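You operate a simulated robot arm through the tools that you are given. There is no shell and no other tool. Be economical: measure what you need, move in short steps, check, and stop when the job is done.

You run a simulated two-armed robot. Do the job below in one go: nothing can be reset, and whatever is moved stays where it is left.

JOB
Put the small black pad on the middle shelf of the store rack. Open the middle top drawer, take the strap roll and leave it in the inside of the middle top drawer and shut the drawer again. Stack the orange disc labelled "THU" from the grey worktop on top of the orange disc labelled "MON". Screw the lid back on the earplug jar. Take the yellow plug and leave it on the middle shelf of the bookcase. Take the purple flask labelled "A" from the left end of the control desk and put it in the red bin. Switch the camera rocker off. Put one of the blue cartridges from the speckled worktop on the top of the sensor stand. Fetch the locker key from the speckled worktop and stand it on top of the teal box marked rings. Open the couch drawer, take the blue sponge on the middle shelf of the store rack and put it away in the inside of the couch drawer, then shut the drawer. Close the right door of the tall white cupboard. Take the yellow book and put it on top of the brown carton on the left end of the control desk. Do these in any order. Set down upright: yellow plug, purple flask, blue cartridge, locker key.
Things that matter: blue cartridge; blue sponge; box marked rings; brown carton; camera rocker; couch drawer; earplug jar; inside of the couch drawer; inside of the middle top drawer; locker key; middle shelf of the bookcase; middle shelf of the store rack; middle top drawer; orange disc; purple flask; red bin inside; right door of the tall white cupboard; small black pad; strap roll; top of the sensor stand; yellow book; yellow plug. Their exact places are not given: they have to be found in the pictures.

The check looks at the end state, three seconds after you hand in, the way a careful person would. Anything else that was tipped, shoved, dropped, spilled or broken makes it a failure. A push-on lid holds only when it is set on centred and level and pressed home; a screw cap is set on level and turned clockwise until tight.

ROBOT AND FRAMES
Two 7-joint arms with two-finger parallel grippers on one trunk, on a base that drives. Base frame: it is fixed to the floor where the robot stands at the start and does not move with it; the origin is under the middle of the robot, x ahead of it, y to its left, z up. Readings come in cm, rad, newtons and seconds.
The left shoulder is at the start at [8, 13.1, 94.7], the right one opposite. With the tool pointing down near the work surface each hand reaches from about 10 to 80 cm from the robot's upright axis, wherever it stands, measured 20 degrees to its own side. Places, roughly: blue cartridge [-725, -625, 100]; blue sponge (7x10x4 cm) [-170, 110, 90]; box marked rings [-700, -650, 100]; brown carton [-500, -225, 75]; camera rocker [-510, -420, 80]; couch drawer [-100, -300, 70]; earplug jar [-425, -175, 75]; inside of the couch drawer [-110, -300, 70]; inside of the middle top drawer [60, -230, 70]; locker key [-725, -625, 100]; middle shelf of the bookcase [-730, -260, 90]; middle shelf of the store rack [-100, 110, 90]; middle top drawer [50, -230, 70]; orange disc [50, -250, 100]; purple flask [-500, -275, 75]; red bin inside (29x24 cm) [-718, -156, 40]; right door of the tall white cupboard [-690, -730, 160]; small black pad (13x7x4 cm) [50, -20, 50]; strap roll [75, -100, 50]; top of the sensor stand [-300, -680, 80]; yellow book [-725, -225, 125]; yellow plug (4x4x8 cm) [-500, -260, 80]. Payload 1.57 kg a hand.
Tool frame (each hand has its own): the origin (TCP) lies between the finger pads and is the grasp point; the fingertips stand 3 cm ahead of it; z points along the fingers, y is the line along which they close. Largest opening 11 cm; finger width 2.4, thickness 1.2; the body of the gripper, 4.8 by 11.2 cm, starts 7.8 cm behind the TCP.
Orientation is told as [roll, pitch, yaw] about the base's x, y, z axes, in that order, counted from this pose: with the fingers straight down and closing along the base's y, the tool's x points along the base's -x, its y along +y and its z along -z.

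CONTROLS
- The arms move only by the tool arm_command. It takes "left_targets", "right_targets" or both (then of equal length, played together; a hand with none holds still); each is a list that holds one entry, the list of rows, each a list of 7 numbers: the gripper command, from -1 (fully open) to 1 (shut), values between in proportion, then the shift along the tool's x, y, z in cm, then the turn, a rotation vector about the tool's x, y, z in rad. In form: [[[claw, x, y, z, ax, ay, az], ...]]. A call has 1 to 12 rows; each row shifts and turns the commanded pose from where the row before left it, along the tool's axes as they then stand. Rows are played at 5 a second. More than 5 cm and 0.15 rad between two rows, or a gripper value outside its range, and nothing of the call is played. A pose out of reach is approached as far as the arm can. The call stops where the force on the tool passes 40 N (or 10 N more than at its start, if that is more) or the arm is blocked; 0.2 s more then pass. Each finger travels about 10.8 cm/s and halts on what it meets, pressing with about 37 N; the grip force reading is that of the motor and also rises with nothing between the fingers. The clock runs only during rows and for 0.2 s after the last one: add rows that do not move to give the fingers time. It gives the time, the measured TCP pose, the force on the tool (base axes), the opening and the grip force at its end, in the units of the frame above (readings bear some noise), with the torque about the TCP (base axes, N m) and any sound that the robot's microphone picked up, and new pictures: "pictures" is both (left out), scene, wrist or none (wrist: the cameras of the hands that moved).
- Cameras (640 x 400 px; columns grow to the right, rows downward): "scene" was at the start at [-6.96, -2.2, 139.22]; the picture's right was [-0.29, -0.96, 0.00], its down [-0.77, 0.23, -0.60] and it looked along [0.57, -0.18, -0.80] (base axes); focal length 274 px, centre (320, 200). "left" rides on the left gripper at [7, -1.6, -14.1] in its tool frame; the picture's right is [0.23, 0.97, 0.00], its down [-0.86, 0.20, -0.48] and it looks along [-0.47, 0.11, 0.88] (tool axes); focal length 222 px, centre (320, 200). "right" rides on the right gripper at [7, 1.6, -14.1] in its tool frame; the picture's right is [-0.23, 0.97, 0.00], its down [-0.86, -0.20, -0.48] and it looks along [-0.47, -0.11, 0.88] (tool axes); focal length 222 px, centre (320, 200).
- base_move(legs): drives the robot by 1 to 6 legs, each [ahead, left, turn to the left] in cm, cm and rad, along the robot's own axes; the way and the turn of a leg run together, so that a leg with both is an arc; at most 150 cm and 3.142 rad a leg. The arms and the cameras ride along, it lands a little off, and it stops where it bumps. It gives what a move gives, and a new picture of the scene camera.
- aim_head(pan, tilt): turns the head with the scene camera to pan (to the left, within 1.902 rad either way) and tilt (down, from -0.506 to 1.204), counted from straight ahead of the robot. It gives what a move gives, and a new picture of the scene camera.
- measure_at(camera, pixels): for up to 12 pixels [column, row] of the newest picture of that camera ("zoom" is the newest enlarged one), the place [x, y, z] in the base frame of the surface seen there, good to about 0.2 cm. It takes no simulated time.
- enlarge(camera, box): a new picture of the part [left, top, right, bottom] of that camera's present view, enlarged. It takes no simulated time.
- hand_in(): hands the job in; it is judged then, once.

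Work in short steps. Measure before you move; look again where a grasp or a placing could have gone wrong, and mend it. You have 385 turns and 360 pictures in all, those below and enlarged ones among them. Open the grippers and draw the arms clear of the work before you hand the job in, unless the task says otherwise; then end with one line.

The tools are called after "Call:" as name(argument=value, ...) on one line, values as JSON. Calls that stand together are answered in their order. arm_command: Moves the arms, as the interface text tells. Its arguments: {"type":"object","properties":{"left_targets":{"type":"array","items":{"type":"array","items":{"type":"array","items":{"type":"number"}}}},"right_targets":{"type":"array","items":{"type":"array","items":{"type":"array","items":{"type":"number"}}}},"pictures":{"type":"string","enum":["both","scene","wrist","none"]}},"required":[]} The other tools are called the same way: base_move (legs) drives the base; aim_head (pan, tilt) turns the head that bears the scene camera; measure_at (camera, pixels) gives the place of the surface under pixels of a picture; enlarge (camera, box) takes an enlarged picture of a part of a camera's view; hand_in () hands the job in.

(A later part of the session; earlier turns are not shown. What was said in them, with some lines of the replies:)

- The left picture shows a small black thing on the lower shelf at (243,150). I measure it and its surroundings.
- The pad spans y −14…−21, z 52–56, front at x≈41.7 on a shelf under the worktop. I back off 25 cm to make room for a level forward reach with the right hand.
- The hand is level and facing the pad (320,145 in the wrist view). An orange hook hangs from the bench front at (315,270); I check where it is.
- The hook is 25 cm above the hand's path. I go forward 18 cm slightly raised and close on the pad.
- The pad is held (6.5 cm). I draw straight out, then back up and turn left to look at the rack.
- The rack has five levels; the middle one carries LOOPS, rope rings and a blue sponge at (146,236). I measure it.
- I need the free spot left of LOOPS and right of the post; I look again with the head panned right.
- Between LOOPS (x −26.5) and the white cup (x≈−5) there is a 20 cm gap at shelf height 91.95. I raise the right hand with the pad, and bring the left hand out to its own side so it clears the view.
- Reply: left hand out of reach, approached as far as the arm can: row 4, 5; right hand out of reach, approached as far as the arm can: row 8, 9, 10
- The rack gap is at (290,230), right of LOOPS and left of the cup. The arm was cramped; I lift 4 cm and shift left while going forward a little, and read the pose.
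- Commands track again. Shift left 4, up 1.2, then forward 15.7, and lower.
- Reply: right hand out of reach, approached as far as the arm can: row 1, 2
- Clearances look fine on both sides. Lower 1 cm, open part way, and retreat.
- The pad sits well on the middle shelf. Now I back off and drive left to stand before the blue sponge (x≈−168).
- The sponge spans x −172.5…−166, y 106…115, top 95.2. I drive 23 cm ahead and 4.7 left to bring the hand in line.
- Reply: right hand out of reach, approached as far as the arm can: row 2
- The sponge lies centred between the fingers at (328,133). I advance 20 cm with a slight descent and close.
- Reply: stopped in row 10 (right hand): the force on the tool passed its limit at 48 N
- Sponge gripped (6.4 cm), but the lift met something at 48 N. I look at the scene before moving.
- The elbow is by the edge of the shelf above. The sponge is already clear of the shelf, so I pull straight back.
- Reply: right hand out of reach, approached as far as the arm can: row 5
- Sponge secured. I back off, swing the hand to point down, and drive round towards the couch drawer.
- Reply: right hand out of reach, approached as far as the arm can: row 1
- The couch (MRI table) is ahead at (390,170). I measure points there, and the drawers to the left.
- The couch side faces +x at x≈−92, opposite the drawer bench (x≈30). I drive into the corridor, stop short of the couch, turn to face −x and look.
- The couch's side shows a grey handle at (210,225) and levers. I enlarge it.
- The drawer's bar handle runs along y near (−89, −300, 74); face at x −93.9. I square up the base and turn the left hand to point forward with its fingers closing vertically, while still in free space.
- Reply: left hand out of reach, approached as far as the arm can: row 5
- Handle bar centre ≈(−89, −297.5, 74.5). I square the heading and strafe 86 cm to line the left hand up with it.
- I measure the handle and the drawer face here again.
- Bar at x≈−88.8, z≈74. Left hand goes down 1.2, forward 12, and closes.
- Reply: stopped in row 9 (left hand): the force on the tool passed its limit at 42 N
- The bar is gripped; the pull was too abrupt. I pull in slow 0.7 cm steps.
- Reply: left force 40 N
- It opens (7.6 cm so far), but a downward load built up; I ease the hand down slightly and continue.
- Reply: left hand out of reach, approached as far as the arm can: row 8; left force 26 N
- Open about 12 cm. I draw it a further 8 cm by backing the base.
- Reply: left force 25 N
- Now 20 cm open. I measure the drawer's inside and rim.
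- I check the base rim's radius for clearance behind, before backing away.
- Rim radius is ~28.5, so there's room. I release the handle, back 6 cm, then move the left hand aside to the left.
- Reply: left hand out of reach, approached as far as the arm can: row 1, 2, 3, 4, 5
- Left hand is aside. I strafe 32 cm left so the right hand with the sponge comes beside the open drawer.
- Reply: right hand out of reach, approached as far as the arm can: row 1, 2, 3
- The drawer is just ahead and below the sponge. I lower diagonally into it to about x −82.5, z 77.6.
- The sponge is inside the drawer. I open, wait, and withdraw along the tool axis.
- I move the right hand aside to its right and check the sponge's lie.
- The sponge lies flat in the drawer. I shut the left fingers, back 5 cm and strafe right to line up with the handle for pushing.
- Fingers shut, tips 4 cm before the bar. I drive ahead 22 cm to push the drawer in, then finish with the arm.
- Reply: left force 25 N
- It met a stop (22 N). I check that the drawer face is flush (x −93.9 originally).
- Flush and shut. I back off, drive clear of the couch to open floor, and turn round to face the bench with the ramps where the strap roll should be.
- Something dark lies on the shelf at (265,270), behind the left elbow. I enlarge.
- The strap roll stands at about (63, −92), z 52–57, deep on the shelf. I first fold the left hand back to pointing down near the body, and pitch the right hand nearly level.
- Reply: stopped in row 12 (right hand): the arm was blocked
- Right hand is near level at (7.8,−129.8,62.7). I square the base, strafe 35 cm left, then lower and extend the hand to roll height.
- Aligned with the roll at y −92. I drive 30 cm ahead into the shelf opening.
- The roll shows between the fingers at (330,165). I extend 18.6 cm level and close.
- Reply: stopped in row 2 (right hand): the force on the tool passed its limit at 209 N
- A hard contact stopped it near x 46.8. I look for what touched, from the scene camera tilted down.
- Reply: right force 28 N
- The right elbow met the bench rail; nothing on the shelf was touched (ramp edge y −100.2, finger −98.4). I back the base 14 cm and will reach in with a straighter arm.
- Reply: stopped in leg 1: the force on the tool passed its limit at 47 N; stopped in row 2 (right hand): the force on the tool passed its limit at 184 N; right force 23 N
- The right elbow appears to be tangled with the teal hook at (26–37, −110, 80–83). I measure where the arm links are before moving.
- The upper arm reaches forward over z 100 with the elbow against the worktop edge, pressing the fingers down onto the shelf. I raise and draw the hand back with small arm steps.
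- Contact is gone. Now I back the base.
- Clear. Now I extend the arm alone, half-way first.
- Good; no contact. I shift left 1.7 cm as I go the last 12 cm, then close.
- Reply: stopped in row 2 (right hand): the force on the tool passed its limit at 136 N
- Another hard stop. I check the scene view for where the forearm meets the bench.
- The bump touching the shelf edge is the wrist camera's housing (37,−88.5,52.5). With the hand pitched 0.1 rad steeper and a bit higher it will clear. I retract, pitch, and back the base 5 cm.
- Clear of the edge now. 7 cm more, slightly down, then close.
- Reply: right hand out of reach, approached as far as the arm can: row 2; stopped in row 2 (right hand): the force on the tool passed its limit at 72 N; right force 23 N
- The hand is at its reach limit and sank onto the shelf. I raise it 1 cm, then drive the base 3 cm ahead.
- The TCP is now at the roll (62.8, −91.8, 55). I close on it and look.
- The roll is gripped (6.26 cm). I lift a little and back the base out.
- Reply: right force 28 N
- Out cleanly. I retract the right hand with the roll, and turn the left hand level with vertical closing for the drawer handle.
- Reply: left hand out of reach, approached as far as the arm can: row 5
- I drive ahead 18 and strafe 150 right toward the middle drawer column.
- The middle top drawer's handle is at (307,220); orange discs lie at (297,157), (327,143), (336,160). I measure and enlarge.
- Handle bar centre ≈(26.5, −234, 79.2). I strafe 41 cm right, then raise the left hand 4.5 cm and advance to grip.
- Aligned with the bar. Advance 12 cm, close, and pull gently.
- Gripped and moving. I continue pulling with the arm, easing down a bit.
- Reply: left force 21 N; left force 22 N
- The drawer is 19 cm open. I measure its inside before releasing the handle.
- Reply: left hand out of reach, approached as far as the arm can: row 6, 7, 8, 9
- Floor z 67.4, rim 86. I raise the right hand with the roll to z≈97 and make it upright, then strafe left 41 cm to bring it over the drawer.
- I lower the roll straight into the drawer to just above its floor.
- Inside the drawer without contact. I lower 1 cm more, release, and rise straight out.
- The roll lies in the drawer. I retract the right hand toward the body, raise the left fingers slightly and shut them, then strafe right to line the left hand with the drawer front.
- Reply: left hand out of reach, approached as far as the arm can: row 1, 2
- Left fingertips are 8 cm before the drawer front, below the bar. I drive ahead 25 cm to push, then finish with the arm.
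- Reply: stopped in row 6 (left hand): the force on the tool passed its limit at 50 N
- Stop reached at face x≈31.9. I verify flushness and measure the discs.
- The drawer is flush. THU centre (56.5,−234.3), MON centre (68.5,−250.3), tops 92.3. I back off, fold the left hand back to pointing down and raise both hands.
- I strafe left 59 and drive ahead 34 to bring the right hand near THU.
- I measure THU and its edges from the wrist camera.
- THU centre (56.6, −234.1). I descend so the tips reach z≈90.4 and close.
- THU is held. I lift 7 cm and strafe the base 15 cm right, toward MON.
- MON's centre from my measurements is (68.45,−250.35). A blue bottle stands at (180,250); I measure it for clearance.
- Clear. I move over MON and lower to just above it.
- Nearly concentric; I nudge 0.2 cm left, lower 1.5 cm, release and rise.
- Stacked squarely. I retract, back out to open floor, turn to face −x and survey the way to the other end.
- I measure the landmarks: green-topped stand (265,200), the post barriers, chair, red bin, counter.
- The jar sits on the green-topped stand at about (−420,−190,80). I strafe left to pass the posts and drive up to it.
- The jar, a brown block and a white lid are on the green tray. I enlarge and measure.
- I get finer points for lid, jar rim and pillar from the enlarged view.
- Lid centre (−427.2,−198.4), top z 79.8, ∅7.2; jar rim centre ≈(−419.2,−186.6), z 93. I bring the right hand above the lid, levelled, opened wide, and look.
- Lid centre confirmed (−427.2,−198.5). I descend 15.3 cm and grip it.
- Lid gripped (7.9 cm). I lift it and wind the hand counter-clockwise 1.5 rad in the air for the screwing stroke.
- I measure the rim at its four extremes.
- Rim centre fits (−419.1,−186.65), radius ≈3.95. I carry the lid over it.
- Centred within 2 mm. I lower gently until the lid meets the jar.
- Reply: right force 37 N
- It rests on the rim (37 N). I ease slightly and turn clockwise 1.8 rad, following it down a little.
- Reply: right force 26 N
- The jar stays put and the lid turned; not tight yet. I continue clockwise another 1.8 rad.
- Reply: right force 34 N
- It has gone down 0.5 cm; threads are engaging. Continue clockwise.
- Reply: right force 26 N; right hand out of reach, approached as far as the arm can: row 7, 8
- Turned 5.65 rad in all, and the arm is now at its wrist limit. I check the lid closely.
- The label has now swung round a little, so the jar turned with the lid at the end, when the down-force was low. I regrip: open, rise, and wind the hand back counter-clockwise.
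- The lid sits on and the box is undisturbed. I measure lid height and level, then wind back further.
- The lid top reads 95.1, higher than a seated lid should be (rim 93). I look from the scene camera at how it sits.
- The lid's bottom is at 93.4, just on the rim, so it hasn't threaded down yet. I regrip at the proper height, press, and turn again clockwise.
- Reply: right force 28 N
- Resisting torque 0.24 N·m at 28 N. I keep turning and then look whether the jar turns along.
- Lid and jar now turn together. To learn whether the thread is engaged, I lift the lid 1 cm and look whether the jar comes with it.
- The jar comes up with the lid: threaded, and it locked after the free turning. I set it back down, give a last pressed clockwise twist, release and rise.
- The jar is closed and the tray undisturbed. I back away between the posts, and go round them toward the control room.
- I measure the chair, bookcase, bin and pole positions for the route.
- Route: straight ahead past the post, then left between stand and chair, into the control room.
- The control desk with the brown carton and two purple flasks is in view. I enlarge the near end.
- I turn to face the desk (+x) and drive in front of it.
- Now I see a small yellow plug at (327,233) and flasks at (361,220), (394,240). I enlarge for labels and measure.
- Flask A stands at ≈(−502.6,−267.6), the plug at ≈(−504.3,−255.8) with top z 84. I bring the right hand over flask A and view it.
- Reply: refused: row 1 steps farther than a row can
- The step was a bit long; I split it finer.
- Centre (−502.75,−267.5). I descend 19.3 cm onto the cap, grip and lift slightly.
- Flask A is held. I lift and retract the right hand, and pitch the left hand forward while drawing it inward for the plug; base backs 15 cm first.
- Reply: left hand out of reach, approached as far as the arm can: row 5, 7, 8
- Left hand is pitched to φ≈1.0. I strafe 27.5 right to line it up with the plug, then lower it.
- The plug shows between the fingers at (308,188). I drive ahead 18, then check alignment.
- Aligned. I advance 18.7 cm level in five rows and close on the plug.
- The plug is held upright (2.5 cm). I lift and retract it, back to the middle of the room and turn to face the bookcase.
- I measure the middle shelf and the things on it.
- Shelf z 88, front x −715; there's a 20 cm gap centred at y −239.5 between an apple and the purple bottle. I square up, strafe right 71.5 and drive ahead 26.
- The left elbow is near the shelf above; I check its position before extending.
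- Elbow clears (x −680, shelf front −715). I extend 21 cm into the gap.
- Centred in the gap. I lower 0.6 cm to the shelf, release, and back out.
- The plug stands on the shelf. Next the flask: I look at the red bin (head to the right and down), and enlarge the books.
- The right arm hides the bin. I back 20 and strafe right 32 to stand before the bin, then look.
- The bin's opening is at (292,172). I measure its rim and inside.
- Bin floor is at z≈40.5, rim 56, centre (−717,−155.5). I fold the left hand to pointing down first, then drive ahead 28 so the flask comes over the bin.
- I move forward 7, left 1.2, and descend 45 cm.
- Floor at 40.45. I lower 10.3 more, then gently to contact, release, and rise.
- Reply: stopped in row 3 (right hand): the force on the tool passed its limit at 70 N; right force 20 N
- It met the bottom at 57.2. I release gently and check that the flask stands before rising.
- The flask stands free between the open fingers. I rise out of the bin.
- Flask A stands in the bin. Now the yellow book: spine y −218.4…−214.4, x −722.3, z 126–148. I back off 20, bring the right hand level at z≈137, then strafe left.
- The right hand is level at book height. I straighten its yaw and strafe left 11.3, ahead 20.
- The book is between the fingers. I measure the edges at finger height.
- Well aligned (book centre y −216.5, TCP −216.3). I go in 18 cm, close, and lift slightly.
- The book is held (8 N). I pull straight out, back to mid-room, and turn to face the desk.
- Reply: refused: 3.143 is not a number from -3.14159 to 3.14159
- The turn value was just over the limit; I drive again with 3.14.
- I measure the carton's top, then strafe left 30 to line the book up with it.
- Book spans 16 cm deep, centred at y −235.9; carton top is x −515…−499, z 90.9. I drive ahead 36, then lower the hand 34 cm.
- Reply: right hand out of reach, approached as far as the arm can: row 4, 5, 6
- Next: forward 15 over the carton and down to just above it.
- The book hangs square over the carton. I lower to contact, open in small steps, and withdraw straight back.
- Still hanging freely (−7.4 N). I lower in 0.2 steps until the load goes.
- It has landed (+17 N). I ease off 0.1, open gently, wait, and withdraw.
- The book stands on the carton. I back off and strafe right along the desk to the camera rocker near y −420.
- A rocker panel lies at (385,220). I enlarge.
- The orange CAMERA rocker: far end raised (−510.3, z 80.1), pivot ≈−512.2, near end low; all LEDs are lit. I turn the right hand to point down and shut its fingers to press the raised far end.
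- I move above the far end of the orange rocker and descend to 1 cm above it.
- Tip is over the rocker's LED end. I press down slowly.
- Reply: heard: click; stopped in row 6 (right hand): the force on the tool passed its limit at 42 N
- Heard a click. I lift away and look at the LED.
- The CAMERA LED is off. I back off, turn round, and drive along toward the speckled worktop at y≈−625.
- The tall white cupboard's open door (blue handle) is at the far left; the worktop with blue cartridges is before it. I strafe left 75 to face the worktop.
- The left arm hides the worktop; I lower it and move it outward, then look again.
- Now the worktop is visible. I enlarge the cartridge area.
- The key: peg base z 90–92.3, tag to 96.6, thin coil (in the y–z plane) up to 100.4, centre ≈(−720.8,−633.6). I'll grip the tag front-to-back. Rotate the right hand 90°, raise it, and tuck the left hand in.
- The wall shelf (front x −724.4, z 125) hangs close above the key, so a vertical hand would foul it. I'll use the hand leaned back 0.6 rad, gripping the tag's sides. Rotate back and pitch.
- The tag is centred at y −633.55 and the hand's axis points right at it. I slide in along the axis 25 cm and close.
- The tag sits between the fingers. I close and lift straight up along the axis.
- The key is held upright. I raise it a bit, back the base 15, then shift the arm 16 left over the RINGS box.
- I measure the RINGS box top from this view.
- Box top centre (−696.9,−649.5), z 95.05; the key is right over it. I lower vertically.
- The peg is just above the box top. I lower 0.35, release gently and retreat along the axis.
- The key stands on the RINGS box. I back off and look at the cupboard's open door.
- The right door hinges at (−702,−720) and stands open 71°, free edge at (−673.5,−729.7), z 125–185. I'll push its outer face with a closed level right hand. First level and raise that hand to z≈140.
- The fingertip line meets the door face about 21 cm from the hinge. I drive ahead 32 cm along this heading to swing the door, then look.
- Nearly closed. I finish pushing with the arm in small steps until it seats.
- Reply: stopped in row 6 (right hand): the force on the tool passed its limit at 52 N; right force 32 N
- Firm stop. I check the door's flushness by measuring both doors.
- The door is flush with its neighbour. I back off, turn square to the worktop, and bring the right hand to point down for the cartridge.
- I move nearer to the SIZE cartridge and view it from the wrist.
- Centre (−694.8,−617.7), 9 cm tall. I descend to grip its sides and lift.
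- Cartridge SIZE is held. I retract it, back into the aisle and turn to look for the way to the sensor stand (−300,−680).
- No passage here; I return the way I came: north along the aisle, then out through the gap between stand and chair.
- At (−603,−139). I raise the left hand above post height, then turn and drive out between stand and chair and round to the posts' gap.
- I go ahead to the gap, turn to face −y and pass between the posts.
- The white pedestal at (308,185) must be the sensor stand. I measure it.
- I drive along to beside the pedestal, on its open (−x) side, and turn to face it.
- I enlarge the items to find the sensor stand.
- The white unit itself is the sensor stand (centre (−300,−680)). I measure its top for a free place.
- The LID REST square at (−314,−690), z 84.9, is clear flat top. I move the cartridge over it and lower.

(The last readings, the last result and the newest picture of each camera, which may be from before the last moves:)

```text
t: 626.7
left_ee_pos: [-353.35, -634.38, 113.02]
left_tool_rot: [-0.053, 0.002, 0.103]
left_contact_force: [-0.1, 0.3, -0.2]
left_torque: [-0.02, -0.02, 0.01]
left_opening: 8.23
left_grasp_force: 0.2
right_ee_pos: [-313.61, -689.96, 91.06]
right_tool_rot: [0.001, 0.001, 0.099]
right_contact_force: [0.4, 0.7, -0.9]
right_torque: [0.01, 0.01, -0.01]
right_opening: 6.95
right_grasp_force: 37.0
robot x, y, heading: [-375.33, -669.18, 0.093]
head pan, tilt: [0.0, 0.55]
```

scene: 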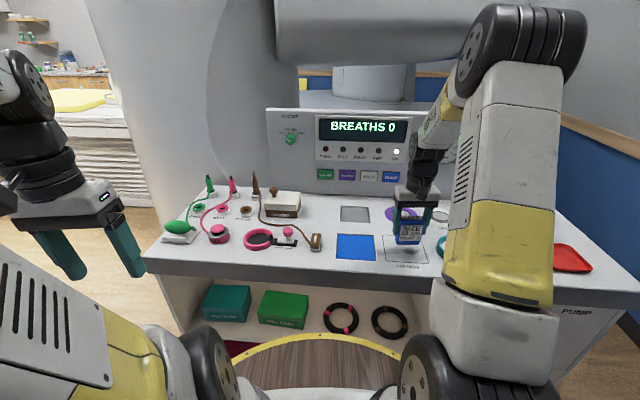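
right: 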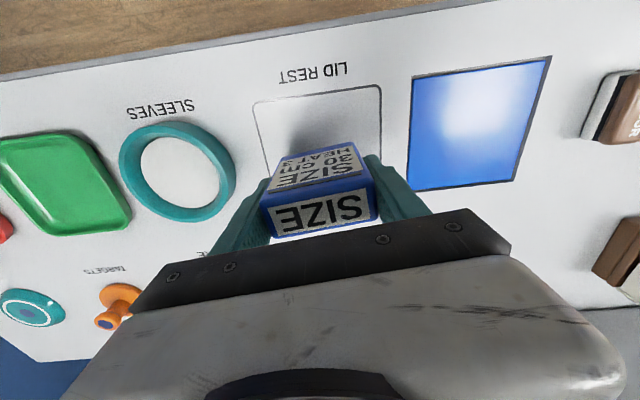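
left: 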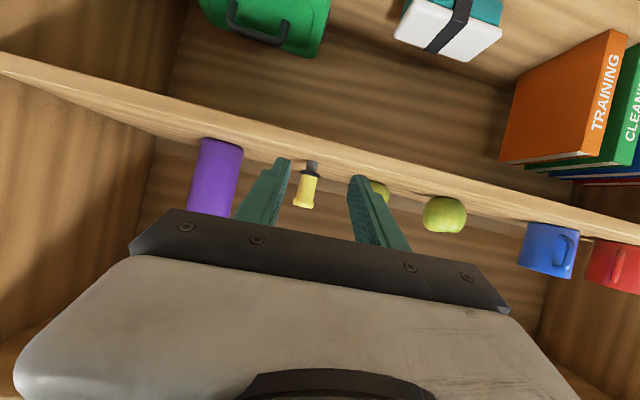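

No contact yet; I lower by 0.15 steps.

Call:
arm_command(right_targets=[[[1, 0, 0, 0.15, 0, 0, 0], [1, 0, 0, 0.15, 0, 0, 0], [1, 0, 0, 0, 0, 0, 0]]], pictures="none")

```text
t: 627.5
left_ee_pos: [-353.45, -634.29, 112.88]
left_tool_rot: [-0.053, 0.002, 0.102]
left_contact_force: [0.5, -0.6, 0.5]
left_torque: [-0.03, -0.02, 0.03]
left_opening: 8.26
left_grasp_force: 0.0
right_ee_pos: [-313.48, -689.83, 90.96]
right_tool_rot: [-0.002, -0.006, 0.098]
right_contact_force: [-0.3, 0.0, 28.1]
right_torque: [0.06, 0.05, -0.03]
right_opening: 6.97
right_grasp_force: 37.2
robot x, y, heading: [-375.11, -669.59, 0.092]
head pan, tilt: [0.0, 0.55]
```

Landed (28 N). I ease off, release, and rise.

Call:
arm_command(right_targets=[[[1, 0, 0, -0.12, 0, 0, 0], [-0.3, 0, 0, 0, 0, 0, 0], [-0.5, 0, 0, 0, 0, 0, 0], [-0.5, 0, 0, 0, 0, 0, 0], [-0.5, 0, 0, -1, 0, 0, 0], [-0.5, 0, 0, -3, 0, 0, 0], [-0.5, 0, 0, -4.5, 0, 0, 0], [-0.5, 0, 0, -4.5, 0, 0, 0], [-0.5, 0, 0, -4.5, 0, 0, 0], [-0.5, 0, 0, -4.5, 0, 0, 0]]], pictures="both")

```text
t: 629.7
left_ee_pos: [-353.35, -634.34, 112.89]
left_tool_rot: [-0.05, 0.002, 0.102]
left_contact_force: [-0.1, -0.6, 0.5]
left_torque: [0.0, 0.01, -0.02]
left_opening: 8.26
left_grasp_force: 0.0
right_ee_pos: [-313.68, -689.87, 112.83]
right_tool_rot: [0.002, 0.001, 0.097]
right_contact_force: [0.9, -0.3, 0.3]
right_torque: [-0.02, 0.02, 0.01]
right_opening: 8.27
right_grasp_force: 0.1
robot x, y, heading: [-375.45, -669.37, 0.091]
head pan, tilt: [0.0, 0.55]
```

scene: 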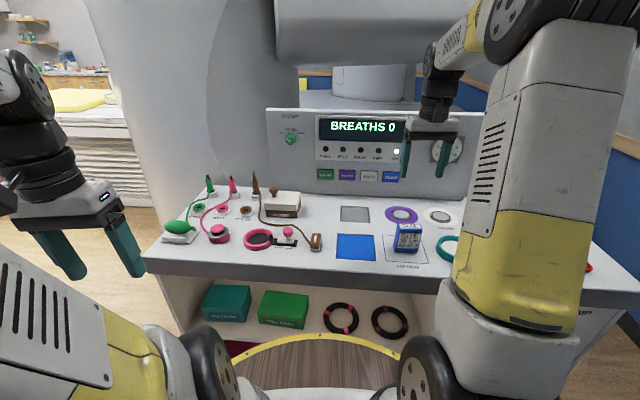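
right: 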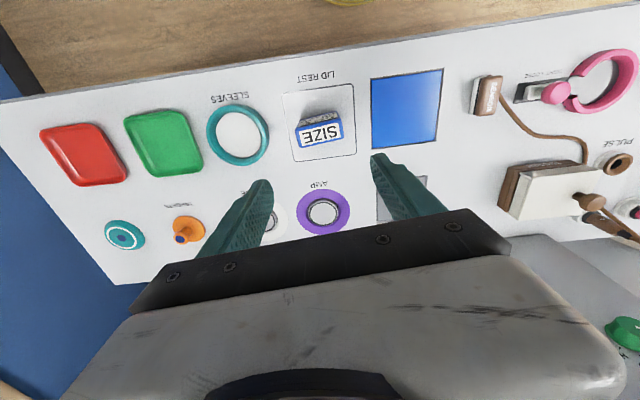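

The cartridge stands upright. To be certain of the jar's lid I go back to it to re-tighten while holding the jar. I raise and tuck the right hand, and drive north to the stand.

Call:
arm_command(right_targets=[[[-0.5, 4, 0, 0, 0, 0, 0], [-0.5, 4, 0, 0, 0, 0, 0], [-0.5, 4, 0, 0, 0, 0, 0], [-0.5, 4, 0, 0, 0, 0, 0]]], pictures="none")

Call:
base_move(legs=[[-10, 0, 0], [0, 0, 1.48], [0, -30, 0], [150, 0, 0], [150, 0, 0], [150, 0, 0]])

```text
t: 630.7
left_ee_pos: [-353.25, -634.36, 112.99]
left_tool_rot: [-0.051, 0.001, 0.104]
left_contact_force: [0.2, 0.0, 0.5]
left_torque: [0.01, 0.01, 0.02]
left_opening: 8.24
left_grasp_force: 0.0
right_ee_pos: [-329.47, -691.62, 113.0]
right_tool_rot: [0.0, 0.001, 0.097]
right_contact_force: [-0.4, -0.6, 0.9]
right_torque: [0.02, 0.04, 0.01]
right_opening: 8.24
right_grasp_force: 0.1
robot x, y, heading: [-375.18, -669.36, 0.098]
head pan, tilt: [0.0, 0.55]
```

```text
t: 658.4
left_ee_pos: [-397.88, -193.8, 112.96]
left_tool_rot: [-0.05, 0.0, 1.618]
left_contact_force: [-0.1, 0.0, 0.1]
left_torque: [-0.01, 0.03, 0.0]
left_opening: 8.25
left_grasp_force: 0.1
right_ee_pos: [-339.44, -173.22, 113.0]
right_tool_rot: [0.001, 0.0, 1.612]
right_contact_force: [-0.1, -0.1, 0.2]
right_torque: [0.04, -0.01, 0.02]
right_opening: 8.26
right_grasp_force: 0.1
robot x, y, heading: [-364.39, -217.31, 1.608]
head pan, tilt: [0.0, 0.55]
```

scene: 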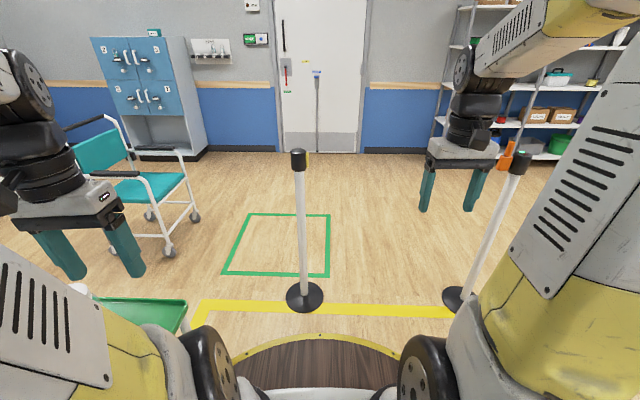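

I move to in front of the stand and face it.

Call:
base_move(legs=[[0, -20, 0], [28, 0, 0], [0, 0, 1.533]])

Call:
enlarge(camera="scene", box=[220, 130, 420, 255])

```text
t: 665.3
left_ee_pos: [-370.47, -221.12, 112.97]
left_tool_rot: [-0.05, 0.002, -3.127]
left_contact_force: [-0.9, -0.5, 0.9]
left_torque: [-0.02, -0.02, 0.0]
left_opening: 8.25
left_grasp_force: 0.1
right_ee_pos: [-389.16, -162.14, 112.99]
right_tool_rot: [-0.001, -0.002, -3.135]
right_contact_force: [-0.7, -0.5, -0.2]
right_torque: [0.02, 0.01, 0.0]
right_opening: 8.25
right_grasp_force: 0.0
robot x, y, heading: [-345.27, -187.94, -3.138]
head pan, tilt: [0.0, 0.55]
```

scene: 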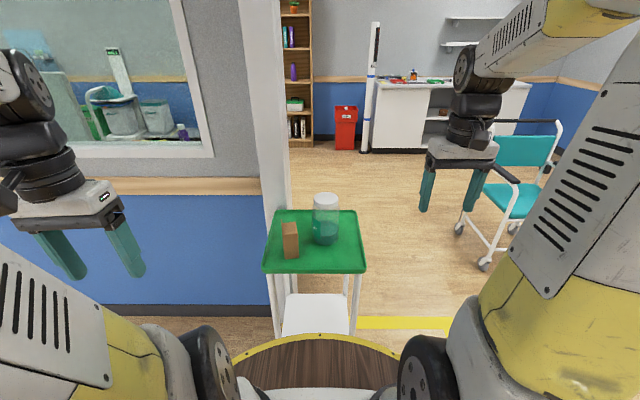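

```text
3.20 times, centred on (320, 192) of scene
```

zoom: 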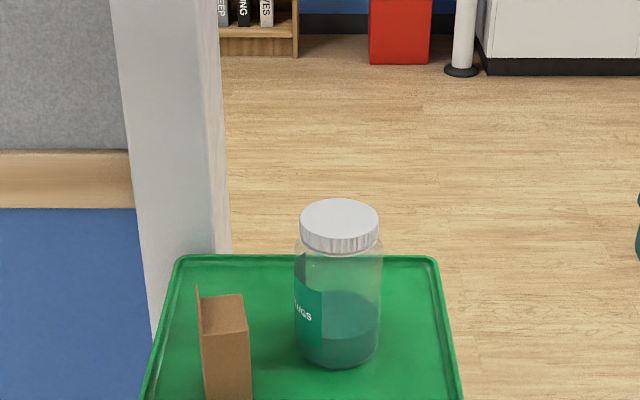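

The lid looks well seated. I measure its top, edge and the jar.

Call:
measure_at(camera="zoom", pixels=[[339, 220], [339, 205], [303, 220], [376, 222], [339, 235], [339, 248], [339, 251], [320, 250], [358, 250], [300, 300], [379, 320], [310, 320]])

```text
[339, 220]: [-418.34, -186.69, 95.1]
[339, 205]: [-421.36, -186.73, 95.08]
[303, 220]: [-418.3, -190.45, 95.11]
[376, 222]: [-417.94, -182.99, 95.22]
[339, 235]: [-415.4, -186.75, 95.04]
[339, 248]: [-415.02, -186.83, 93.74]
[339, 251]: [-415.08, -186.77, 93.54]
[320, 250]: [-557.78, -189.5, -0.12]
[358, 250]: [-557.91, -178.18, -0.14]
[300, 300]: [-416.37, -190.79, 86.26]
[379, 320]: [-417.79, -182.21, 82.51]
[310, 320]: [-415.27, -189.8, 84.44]
```

I'll hold the jar with the left hand and give the lid a firm twist. First the left hand: pitch it forward and bring it inward above the tray's front.

Call:
arm_command(left_targets=[[[-0.82, -3.2, -2.2, 1.5, -0.05, -0.1375, 0], [-0.82, -2.96, -2.2, 1.93, 0, -0.1375, 0], [-0.82, -2.67, -2.2, 2.31, 0, -0.1375, 0], [-0.82, -2.33, -2.2, 2.65, 0, -0.1375, 0], [-0.82, -1.95, -2.2, 2.95, 0, -0.1375, 0], [-0.82, -1.52, -2.2, 3.19, 0, -0.1375, 0], [-0.82, -1.07, -2.2, 3.37, 0, -0.1375, 0], [-0.82, -0.6, -2.2, 3.49, 0, -0.1375, 0]]], pictures="none")

```text
t: 667.1
left_ee_pos: [-402.91, -206.01, 105.66]
left_tool_rot: [-0.004, -1.097, -3.121]
left_contact_force: [1.2, 0.0, 0.5]
left_torque: [0.03, 0.03, 0.02]
left_opening: 10.04
left_grasp_force: 0.1
left hand out of reach, approached as far as the arm can: row 4, 5, 6, 7
right_ee_pos: [-389.0, -162.24, 112.91]
right_tool_rot: [-0.001, -0.001, -3.132]
right_contact_force: [0.5, 0.5, -0.5]
right_torque: [0.0, 0.06, 0.04]
right_opening: 8.26
right_grasp_force: 0.0
robot x, y, heading: [-345.35, -188.11, -3.14]
head pan, tilt: [0.0, 0.55]
```

Call:
arm_command(left_targets=[[[-0.82, 0, -3.86, 0, 0, 0, 0], [-0.82, 0, -3.86, 0, 0, 0, 0], [-0.82, 0, -3.86, 0, 0, 0, 0], [-0.82, 0, -3.86, 0, 0, 0, 0], [-0.82, 0, -3.86, 0, 0, 0, 0]]], right_targets=[[[-0.7, 0, 0, -1, 0, 0, -0.15], [-0.7, 0, 0, -1, 0, 0, -0.15], [-0.7, 0, 0, -1, 0, 0, -0.15], [-0.7, 0, 0, -1, 0, 0, -0.15], [-0.7, 0, 0, -1, 0, 0, -0.15]]], pictures="scene")

```text
t: 668.3
left_ee_pos: [-403.08, -186.68, 105.72]
left_tool_rot: [-0.004, -1.098, -3.122]
left_contact_force: [0.4, -0.2, 0.6]
left_torque: [-0.01, -0.01, -0.03]
left_opening: 10.04
left_grasp_force: 0.1
right_ee_pos: [-389.15, -162.25, 117.94]
right_tool_rot: [0.001, -0.001, -2.38]
right_contact_force: [0.3, 0.5, -0.2]
right_torque: [0.04, 0.0, 0.0]
right_opening: 9.34
right_grasp_force: 0.1
robot x, y, heading: [-345.27, -188.18, -3.135]
head pan, tilt: [0.0, 0.55]
```

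scene: 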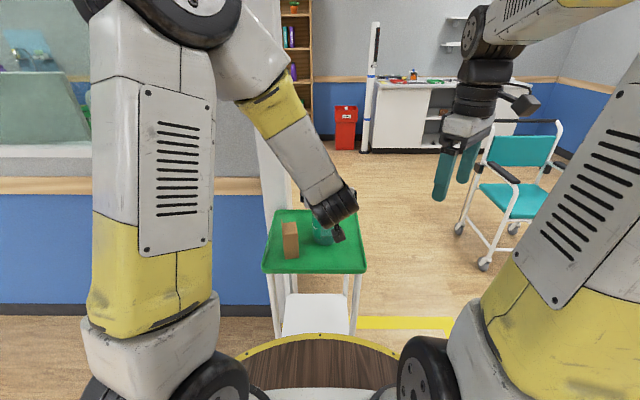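

The left hand is in line with the jar. I lower it in front of the tray, then advance around the jar.

Call:
arm_command(left_targets=[[[-0.82, 3.54, 0, 1.8, 0, 0, 0], [-0.82, 3.54, 0, 1.8, 0, 0, 0], [-0.82, 3.54, 0, 1.8, 0, 0, 0], [-0.82, 3.54, 0, 1.8, 0, 0, 0], [-0.82, 3.54, 0, 1.8, 0, 0, 0]]], pictures="wrist")

```text
t: 669.5
left_ee_pos: [-402.88, -186.65, 85.8]
left_tool_rot: [-0.005, -1.098, -3.123]
left_contact_force: [0.7, -0.4, 0.6]
left_torque: [-0.02, 0.0, -0.04]
left_opening: 10.02
left_grasp_force: 0.1
right_ee_pos: [-389.03, -162.13, 117.82]
right_tool_rot: [0.0, -0.001, -2.384]
right_contact_force: [-0.3, 0.0, 0.1]
right_torque: [0.02, 0.04, 0.01]
right_opening: 9.34
right_grasp_force: 0.0
robot x, y, heading: [-345.34, -188.13, -3.134]
head pan, tilt: [0.0, 0.55]
```

left: 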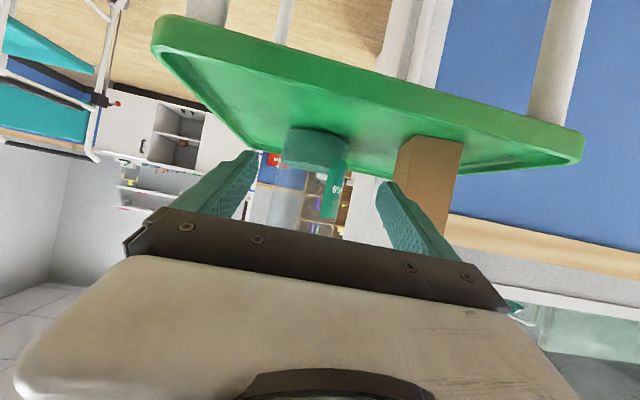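

The jar is centred between the fingers, box clear on the side. I advance 15.5 and close gently.

Call:
arm_command(left_targets=[[[-0.82, -1.76, 0, 3.45, 0, 0, 0], [-0.82, -1.76, 0, 3.45, 0, 0, 0], [-0.82, -1.76, 0, 3.45, 0, 0, 0], [-0.82, -1.76, 0, 3.45, 0, 0, 0], [-0.6, 0, 0, 0, 0, 0, 0], [1, 0, 0, 0, 0, 0, 0], [1, 0, 0, 0, 0, 0, 0]]], pictures="both")

```text
t: 671.1
left_ee_pos: [-418.56, -186.88, 85.84]
left_tool_rot: [-0.002, -1.098, -3.122]
left_contact_force: [-1.3, 1.6, 0.8]
left_torque: [0.0, -0.02, -0.01]
left_opening: 9.18
left_grasp_force: 36.9
right_ee_pos: [-388.97, -162.29, 117.94]
right_tool_rot: [0.0, -0.001, -2.384]
right_contact_force: [0.1, 0.8, 0.1]
right_torque: [0.01, -0.01, -0.01]
right_opening: 9.36
right_grasp_force: 0.1
robot x, y, heading: [-345.09, -188.43, -3.136]
head pan, tilt: [0.0, 0.55]
```

scene: 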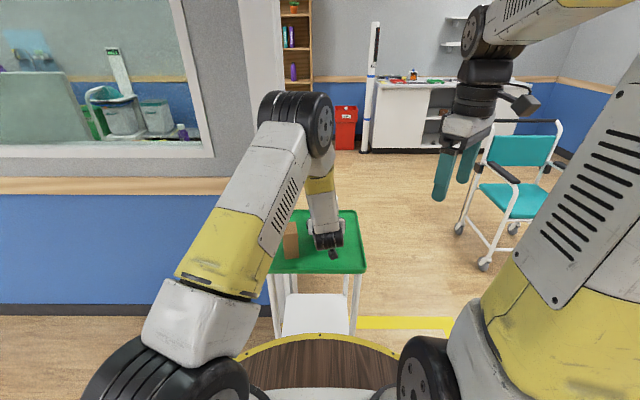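
left: 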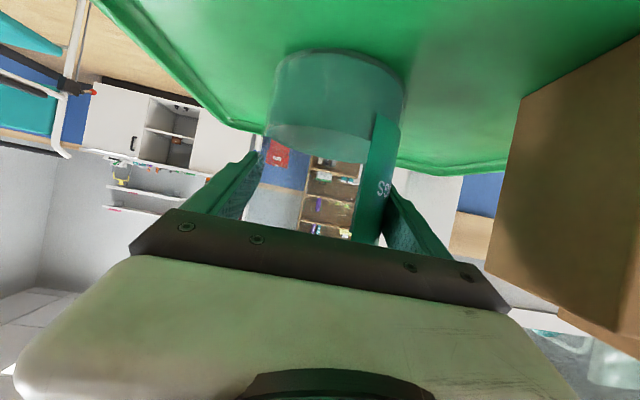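

The jar is held. I check where the left forearm is, to choose the right hand's approach.

Call:
measure_at(camera="scene", pixels=[[322, 200], [322, 225], [325, 242], [318, 140], [330, 110], [312, 210], [338, 215], [332, 180]])

```text
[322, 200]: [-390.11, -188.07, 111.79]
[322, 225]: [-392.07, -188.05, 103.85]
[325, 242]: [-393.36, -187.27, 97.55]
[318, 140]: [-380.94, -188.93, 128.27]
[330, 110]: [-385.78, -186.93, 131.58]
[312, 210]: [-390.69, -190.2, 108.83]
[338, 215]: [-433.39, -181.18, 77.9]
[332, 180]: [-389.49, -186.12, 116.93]
```

The left forearm occupies x −390…−400, clear of the lid. I bring the right hand round: first forward, then in over the lid.

Call:
arm_command(right_targets=[[[-0.7, -3.11, -2.95, 0, 0, 0, 0], [-0.7, -3.11, -2.95, 0, 0, 0, 0], [-0.7, -3.11, -2.95, 0, 0, 0, 0], [-0.7, -3.11, -2.95, 0, 0, 0, 0], [-0.7, -3.11, -2.95, 0, 0, 0, 0], [-0.7, -3.11, -2.95, 0, 0, 0, 0], [-0.7, -3.11, -2.95, 0, 0, 0, 0]]], pictures="none")

Call:
arm_command(right_targets=[[[-0.7, -2.81, 2.97, 0, 0, 0, 0], [-0.7, -2.81, 2.97, 0, 0, 0, 0], [-0.7, -2.81, 2.97, 0, 0, 0, 0], [-0.7, -2.81, 2.97, 0, 0, 0, 0]]], pictures="both")

```text
t: 672.7
left_ee_pos: [-418.5, -186.71, 85.89]
left_tool_rot: [-0.005, -1.097, -3.122]
left_contact_force: [1.3, 0.8, 0.8]
left_torque: [-0.05, 0.34, 0.03]
left_opening: 9.18
left_grasp_force: 37.1
right_ee_pos: [-418.76, -162.11, 118.03]
right_tool_rot: [-0.001, -0.001, -2.383]
right_contact_force: [0.3, 0.0, 1.1]
right_torque: [-0.02, 0.12, -0.02]
right_opening: 9.33
right_grasp_force: 0.0
robot x, y, heading: [-345.03, -188.47, -3.135]
head pan, tilt: [0.0, 0.55]
```

```text
t: 673.7
left_ee_pos: [-418.59, -186.95, 85.79]
left_tool_rot: [-0.002, -1.097, -3.122]
left_contact_force: [1.6, -0.3, 1.9]
left_torque: [0.13, -0.12, -0.04]
left_opening: 9.19
left_grasp_force: 36.3
right_ee_pos: [-418.94, -178.54, 118.08]
right_tool_rot: [0.0, 0.0, -2.385]
right_contact_force: [0.5, 1.0, -0.5]
right_torque: [-0.07, 0.01, 0.04]
right_opening: 9.35
right_grasp_force: 0.0
robot x, y, heading: [-345.29, -188.28, -3.136]
head pan, tilt: [0.0, 0.55]
```

scene: 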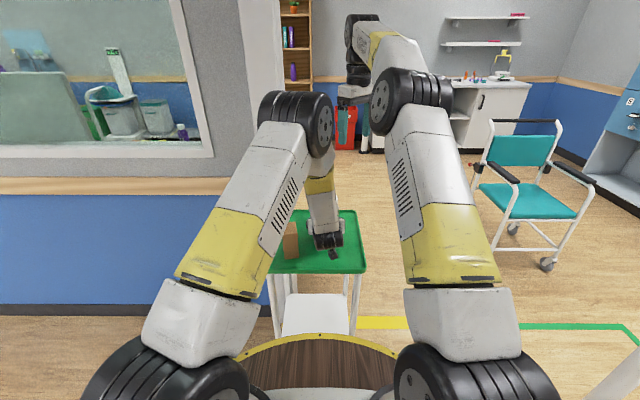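
right: 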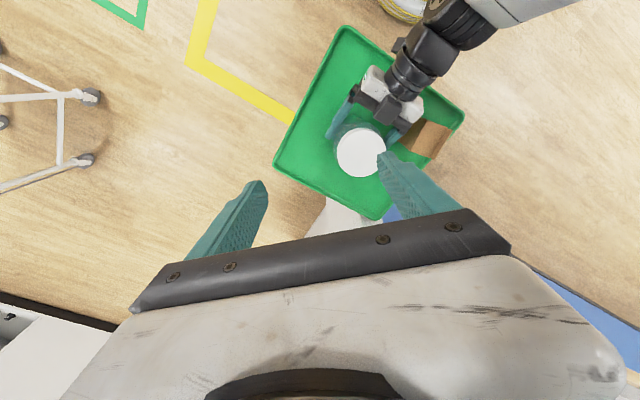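

Call:
measure_at(camera="right", pixels=[[337, 151], [385, 151], [361, 128], [361, 175], [361, 151]])

Call:
arm_command(right_targets=[[[-0.7, -2.81, 2.97, 0, 0, 0, 0], [-0.7, -2.81, 2.97, 0, 0, 0, 0], [-0.7, 0, 0, 4, 0, 0, 0], [-0.7, 0, 0, 4, 0, 0, 0]]], pictures="wrist")

```text
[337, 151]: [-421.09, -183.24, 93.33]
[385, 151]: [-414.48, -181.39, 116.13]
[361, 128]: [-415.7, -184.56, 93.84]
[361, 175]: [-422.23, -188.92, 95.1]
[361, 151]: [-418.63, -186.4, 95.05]
```

```text
t: 674.7
left_ee_pos: [-418.52, -186.84, 85.88]
left_tool_rot: [-0.004, -1.098, -3.123]
left_contact_force: [-0.1, 0.9, 0.0]
left_torque: [0.03, 0.08, -0.04]
left_opening: 9.17
left_grasp_force: 36.8
right_ee_pos: [-418.81, -186.76, 109.94]
right_tool_rot: [0.0, 0.0, -2.384]
right_contact_force: [0.7, 0.8, -0.2]
right_torque: [-0.02, -0.02, 0.04]
right_opening: 9.37
right_grasp_force: 0.1
robot x, y, heading: [-345.2, -188.13, -3.134]
head pan, tilt: [0.0, 0.55]
```

right: 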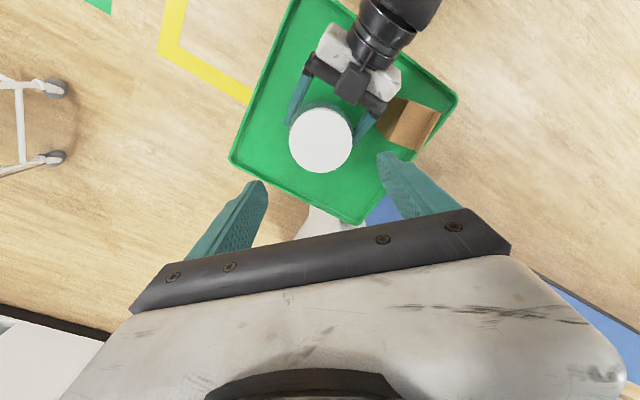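

Centred over the lid. I descend, grip the lid, and twist clockwise with the jar held, watching the torque.

Call:
arm_command(right_targets=[[[-0.7, 0, 0, 4, 0, 0, 0], [-0.7, 0, 0, 4, 0, 0, 0], [-0.7, 0, 0, 3, 0, 0, 0], [-0.7, 0, 0, 1.9, 0, 0, 0], [0, 0, 0, 0, 0, 0, 0], [1, 0, 0, 0, 0, 0, 0], [1, 0, 0, 0, 0, 0, 0], [1, 0, 0, 0.15, 0, 0, 0], [1, 0, 0, 0, 0, 0, 0.08], [1, 0, 0, 0, 0, 0, 0.08], [1, 0, 0, 0, 0, 0, 0.08]]], pictures="none")

```text
t: 677.1
left_ee_pos: [-418.52, -186.86, 85.84]
left_tool_rot: [-0.004, -1.099, -3.123]
left_contact_force: [-12.9, 9.2, 0.2]
left_torque: [-0.34, -0.84, -1.34]
left_opening: 9.24
left_grasp_force: 36.9
right_ee_pos: [-419.25, -186.57, 96.98]
right_tool_rot: [0.001, 0.0, -2.626]
right_contact_force: [14.9, -8.4, 8.4]
right_torque: [-0.4, -0.58, 1.27]
right_opening: 7.95
right_grasp_force: 36.8
robot x, y, heading: [-345.36, -188.05, -3.138]
head pan, tilt: [0.0, 0.55]
```

Torque rose at once to 1.3 N·m: the lid is tight. I release the right hand and rise, then open the left and withdraw.

Call:
arm_command(right_targets=[[[0, 0, 0, 0, 0, 0, 0], [-0.7, 0, 0, 0, 0, 0, 0], [-0.7, 0, 0, -2, 0, 0, 0], [-0.7, 0, 0, -4, 0, 0, 0], [-0.7, 0, 0, -4.5, 0, 0, 0], [-0.7, 0, 0, -4.5, 0, 0, 0], [-0.7, 0, 0, -4.5, 0, 0, 0]]], pictures="none")

Call:
arm_command(left_targets=[[[-0.7, 0, 0, 0, 0, 0, 0], [-0.82, 0, 0, 0, 0, 0, 0], [-0.82, 0, 0, 0, 0, 0, 0], [-0.82, 1.0, 0, -2, 0, 0, 0], [-0.82, 1.76, 0, -3.45, 0, 0, 0], [-0.82, 1.76, 0, -3.45, 0, 0, 0], [-0.82, 1.76, 0, -3.45, 0, 0, 0], [-0.82, 1.76, 0, -3.45, 0, 0, 0]]], pictures="both")

```text
t: 678.7
left_ee_pos: [-418.59, -187.0, 86.03]
left_tool_rot: [-0.004, -1.098, -3.122]
left_contact_force: [0.2, -3.9, 5.4]
left_torque: [-0.13, 0.38, 0.17]
left_opening: 9.26
left_grasp_force: 36.8
right_ee_pos: [-419.22, -186.69, 116.24]
right_tool_rot: [0.0, 0.002, -2.623]
right_contact_force: [0.2, -0.6, 0.2]
right_torque: [-0.01, -0.02, 0.02]
right_opening: 9.37
right_grasp_force: 0.1
robot x, y, heading: [-345.61, -188.33, -3.136]
head pan, tilt: [0.0, 0.55]
```

```text
t: 680.7
left_ee_pos: [-401.6, -188.93, 86.42]
left_tool_rot: [-0.014, -1.104, -3.061]
left_contact_force: [0.3, 0.0, -0.4]
left_torque: [-0.01, 0.0, 0.02]
left_opening: 9.98
left_grasp_force: 0.2
right_ee_pos: [-419.56, -185.11, 115.92]
right_tool_rot: [0.001, 0.0, -2.648]
right_contact_force: [0.3, 0.7, 0.1]
right_torque: [0.03, 0.0, 0.01]
right_opening: 9.34
right_grasp_force: 0.3
robot x, y, heading: [-345.62, -188.25, -3.135]
head pan, tilt: [0.0, 0.55]
stopped in row 8 (left hand): the arm was blocked; the commanded pose is now the measured one
```

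scene: 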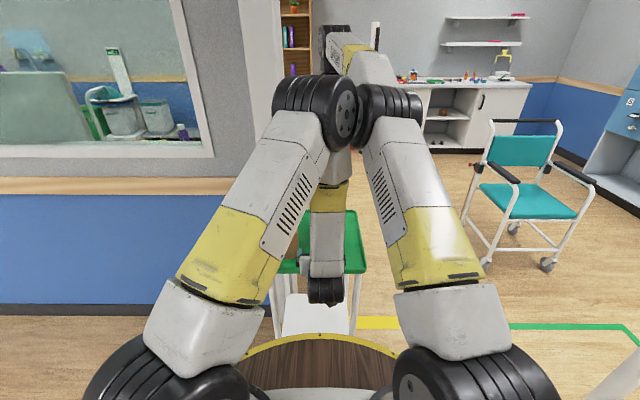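
left: 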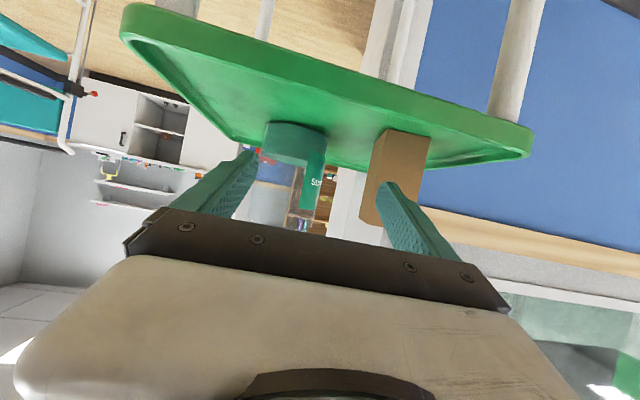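

The two elbows met. The left hand is already clear of the jar. I move the right arm away to its side first.

Call:
arm_command(right_targets=[[[-0.7, 1.9, -3.5, 0, 0, 0, 0], [-0.7, 1.9, -3.5, 0, 0, 0, 0], [-0.7, 1.9, -3.5, 0, 0, 0, 0], [-0.7, 1.9, -3.5, 0, 0, 0, 0], [-0.7, 1.9, -3.5, 0, 0, 0, 0], [-0.7, 1.9, -3.5, 0, 0, 0, 0]]], pictures="none")

Call:
base_move(legs=[[-30, 0, 0]])

Call:
enlarge(camera="scene", box=[220, 130, 420, 280])

```text
t: 682.1
left_ee_pos: [-401.49, -188.8, 86.41]
left_tool_rot: [-0.015, -1.103, -3.062]
left_contact_force: [0.6, 0.1, -0.2]
left_torque: [0.01, 0.0, -0.01]
left_opening: 10.02
left_grasp_force: 0.0
right_ee_pos: [-419.41, -161.44, 116.0]
right_tool_rot: [-0.001, 0.001, -2.647]
right_contact_force: [-0.6, -0.3, -0.5]
right_torque: [0.05, 0.01, 0.0]
right_opening: 9.36
right_grasp_force: 0.1
robot x, y, heading: [-345.27, -188.12, -3.138]
head pan, tilt: [0.0, 0.55]
```

```text
t: 684.1
left_ee_pos: [-371.64, -188.66, 86.39]
left_tool_rot: [-0.012, -1.103, -3.065]
left_contact_force: [-0.8, 0.1, -0.2]
left_torque: [-0.03, -0.01, 0.0]
left_opening: 10.02
left_grasp_force: 0.0
right_ee_pos: [-389.43, -160.9, 116.05]
right_tool_rot: [0.0, -0.001, -2.65]
right_contact_force: [-0.4, -0.2, -0.7]
right_torque: [0.01, -0.01, -0.01]
right_opening: 9.33
right_grasp_force: 0.0
robot x, y, heading: [-315.68, -187.8, -3.132]
head pan, tilt: [0.0, 0.55]
```

scene: 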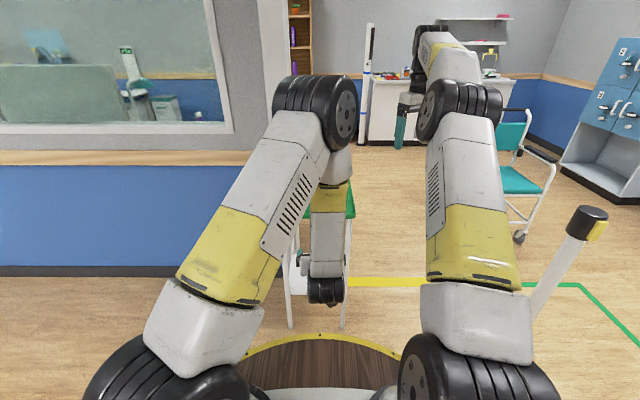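

```text
2.67 times, centred on (320, 205) of scene
```

zoom: 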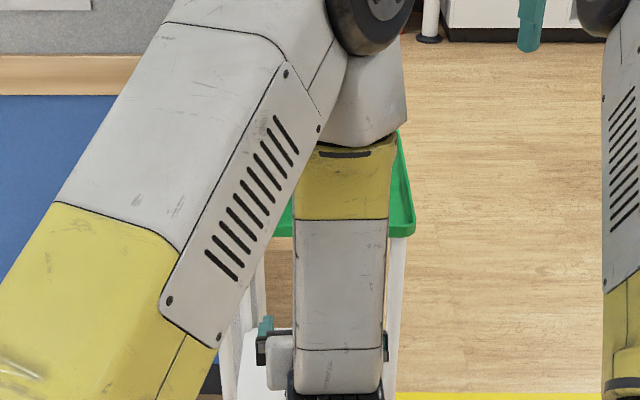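

The left arm hides the tray. I move the left hand aside to its left and look once more at the jar and box.

Call:
arm_command(left_targets=[[[-0.82, -2, 3.5, 0, 0, 0, 0], [-0.82, -2, 3.5, 0, 0, 0, 0], [-0.82, -2, 3.5, 0, 0, 0, 0], [-0.82, -2, 3.5, 0, 0, 0, 0], [-0.82, 0, 4, 0, 0, 0, 0], [-0.82, 0, 4, 0, 0, 0, 0]]], pictures="none")

Call:
enlarge(camera="scene", box=[220, 130, 420, 280])

```text
t: 685.5
left_ee_pos: [-373.95, -210.63, 93.38]
left_tool_rot: [-0.012, -1.102, -3.064]
left_contact_force: [-1.1, -0.1, 0.4]
left_torque: [0.0, -0.03, 0.0]
left_opening: 10.02
left_grasp_force: 0.0
right_ee_pos: [-389.39, -161.04, 116.01]
right_tool_rot: [0.0, -0.001, -2.651]
right_contact_force: [0.2, 0.6, -0.6]
right_torque: [-0.06, 0.0, 0.0]
right_opening: 9.35
right_grasp_force: 0.1
robot x, y, heading: [-315.21, -188.22, -3.14]
head pan, tilt: [0.0, 0.55]
```

```text
2.67 times, centred on (320, 205) of scene
```

zoom: 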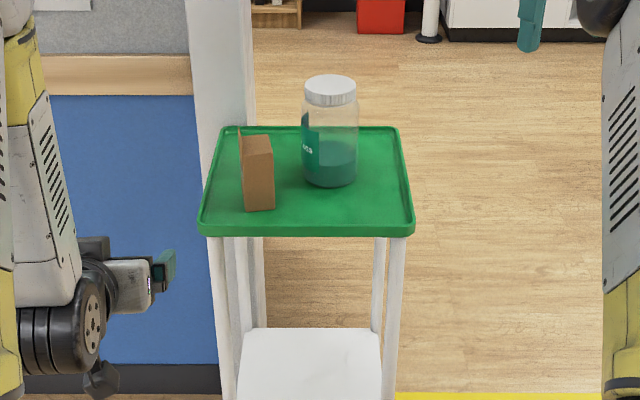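

The jar is closed and upright, the box is where it was, both hands are open and clear. All twelve jobs are done, so I hand in.

Call:
hand_in()

```text
The job is handed in.
```

All twelve tasks are done and handed in; the result of the check hasn't come back. The yellow book is standing on the brown carton rather than lying flat. I took the white unit at about (−300, −680) to be the sensor stand and stood the cartridge on its marked "LID REST" square.
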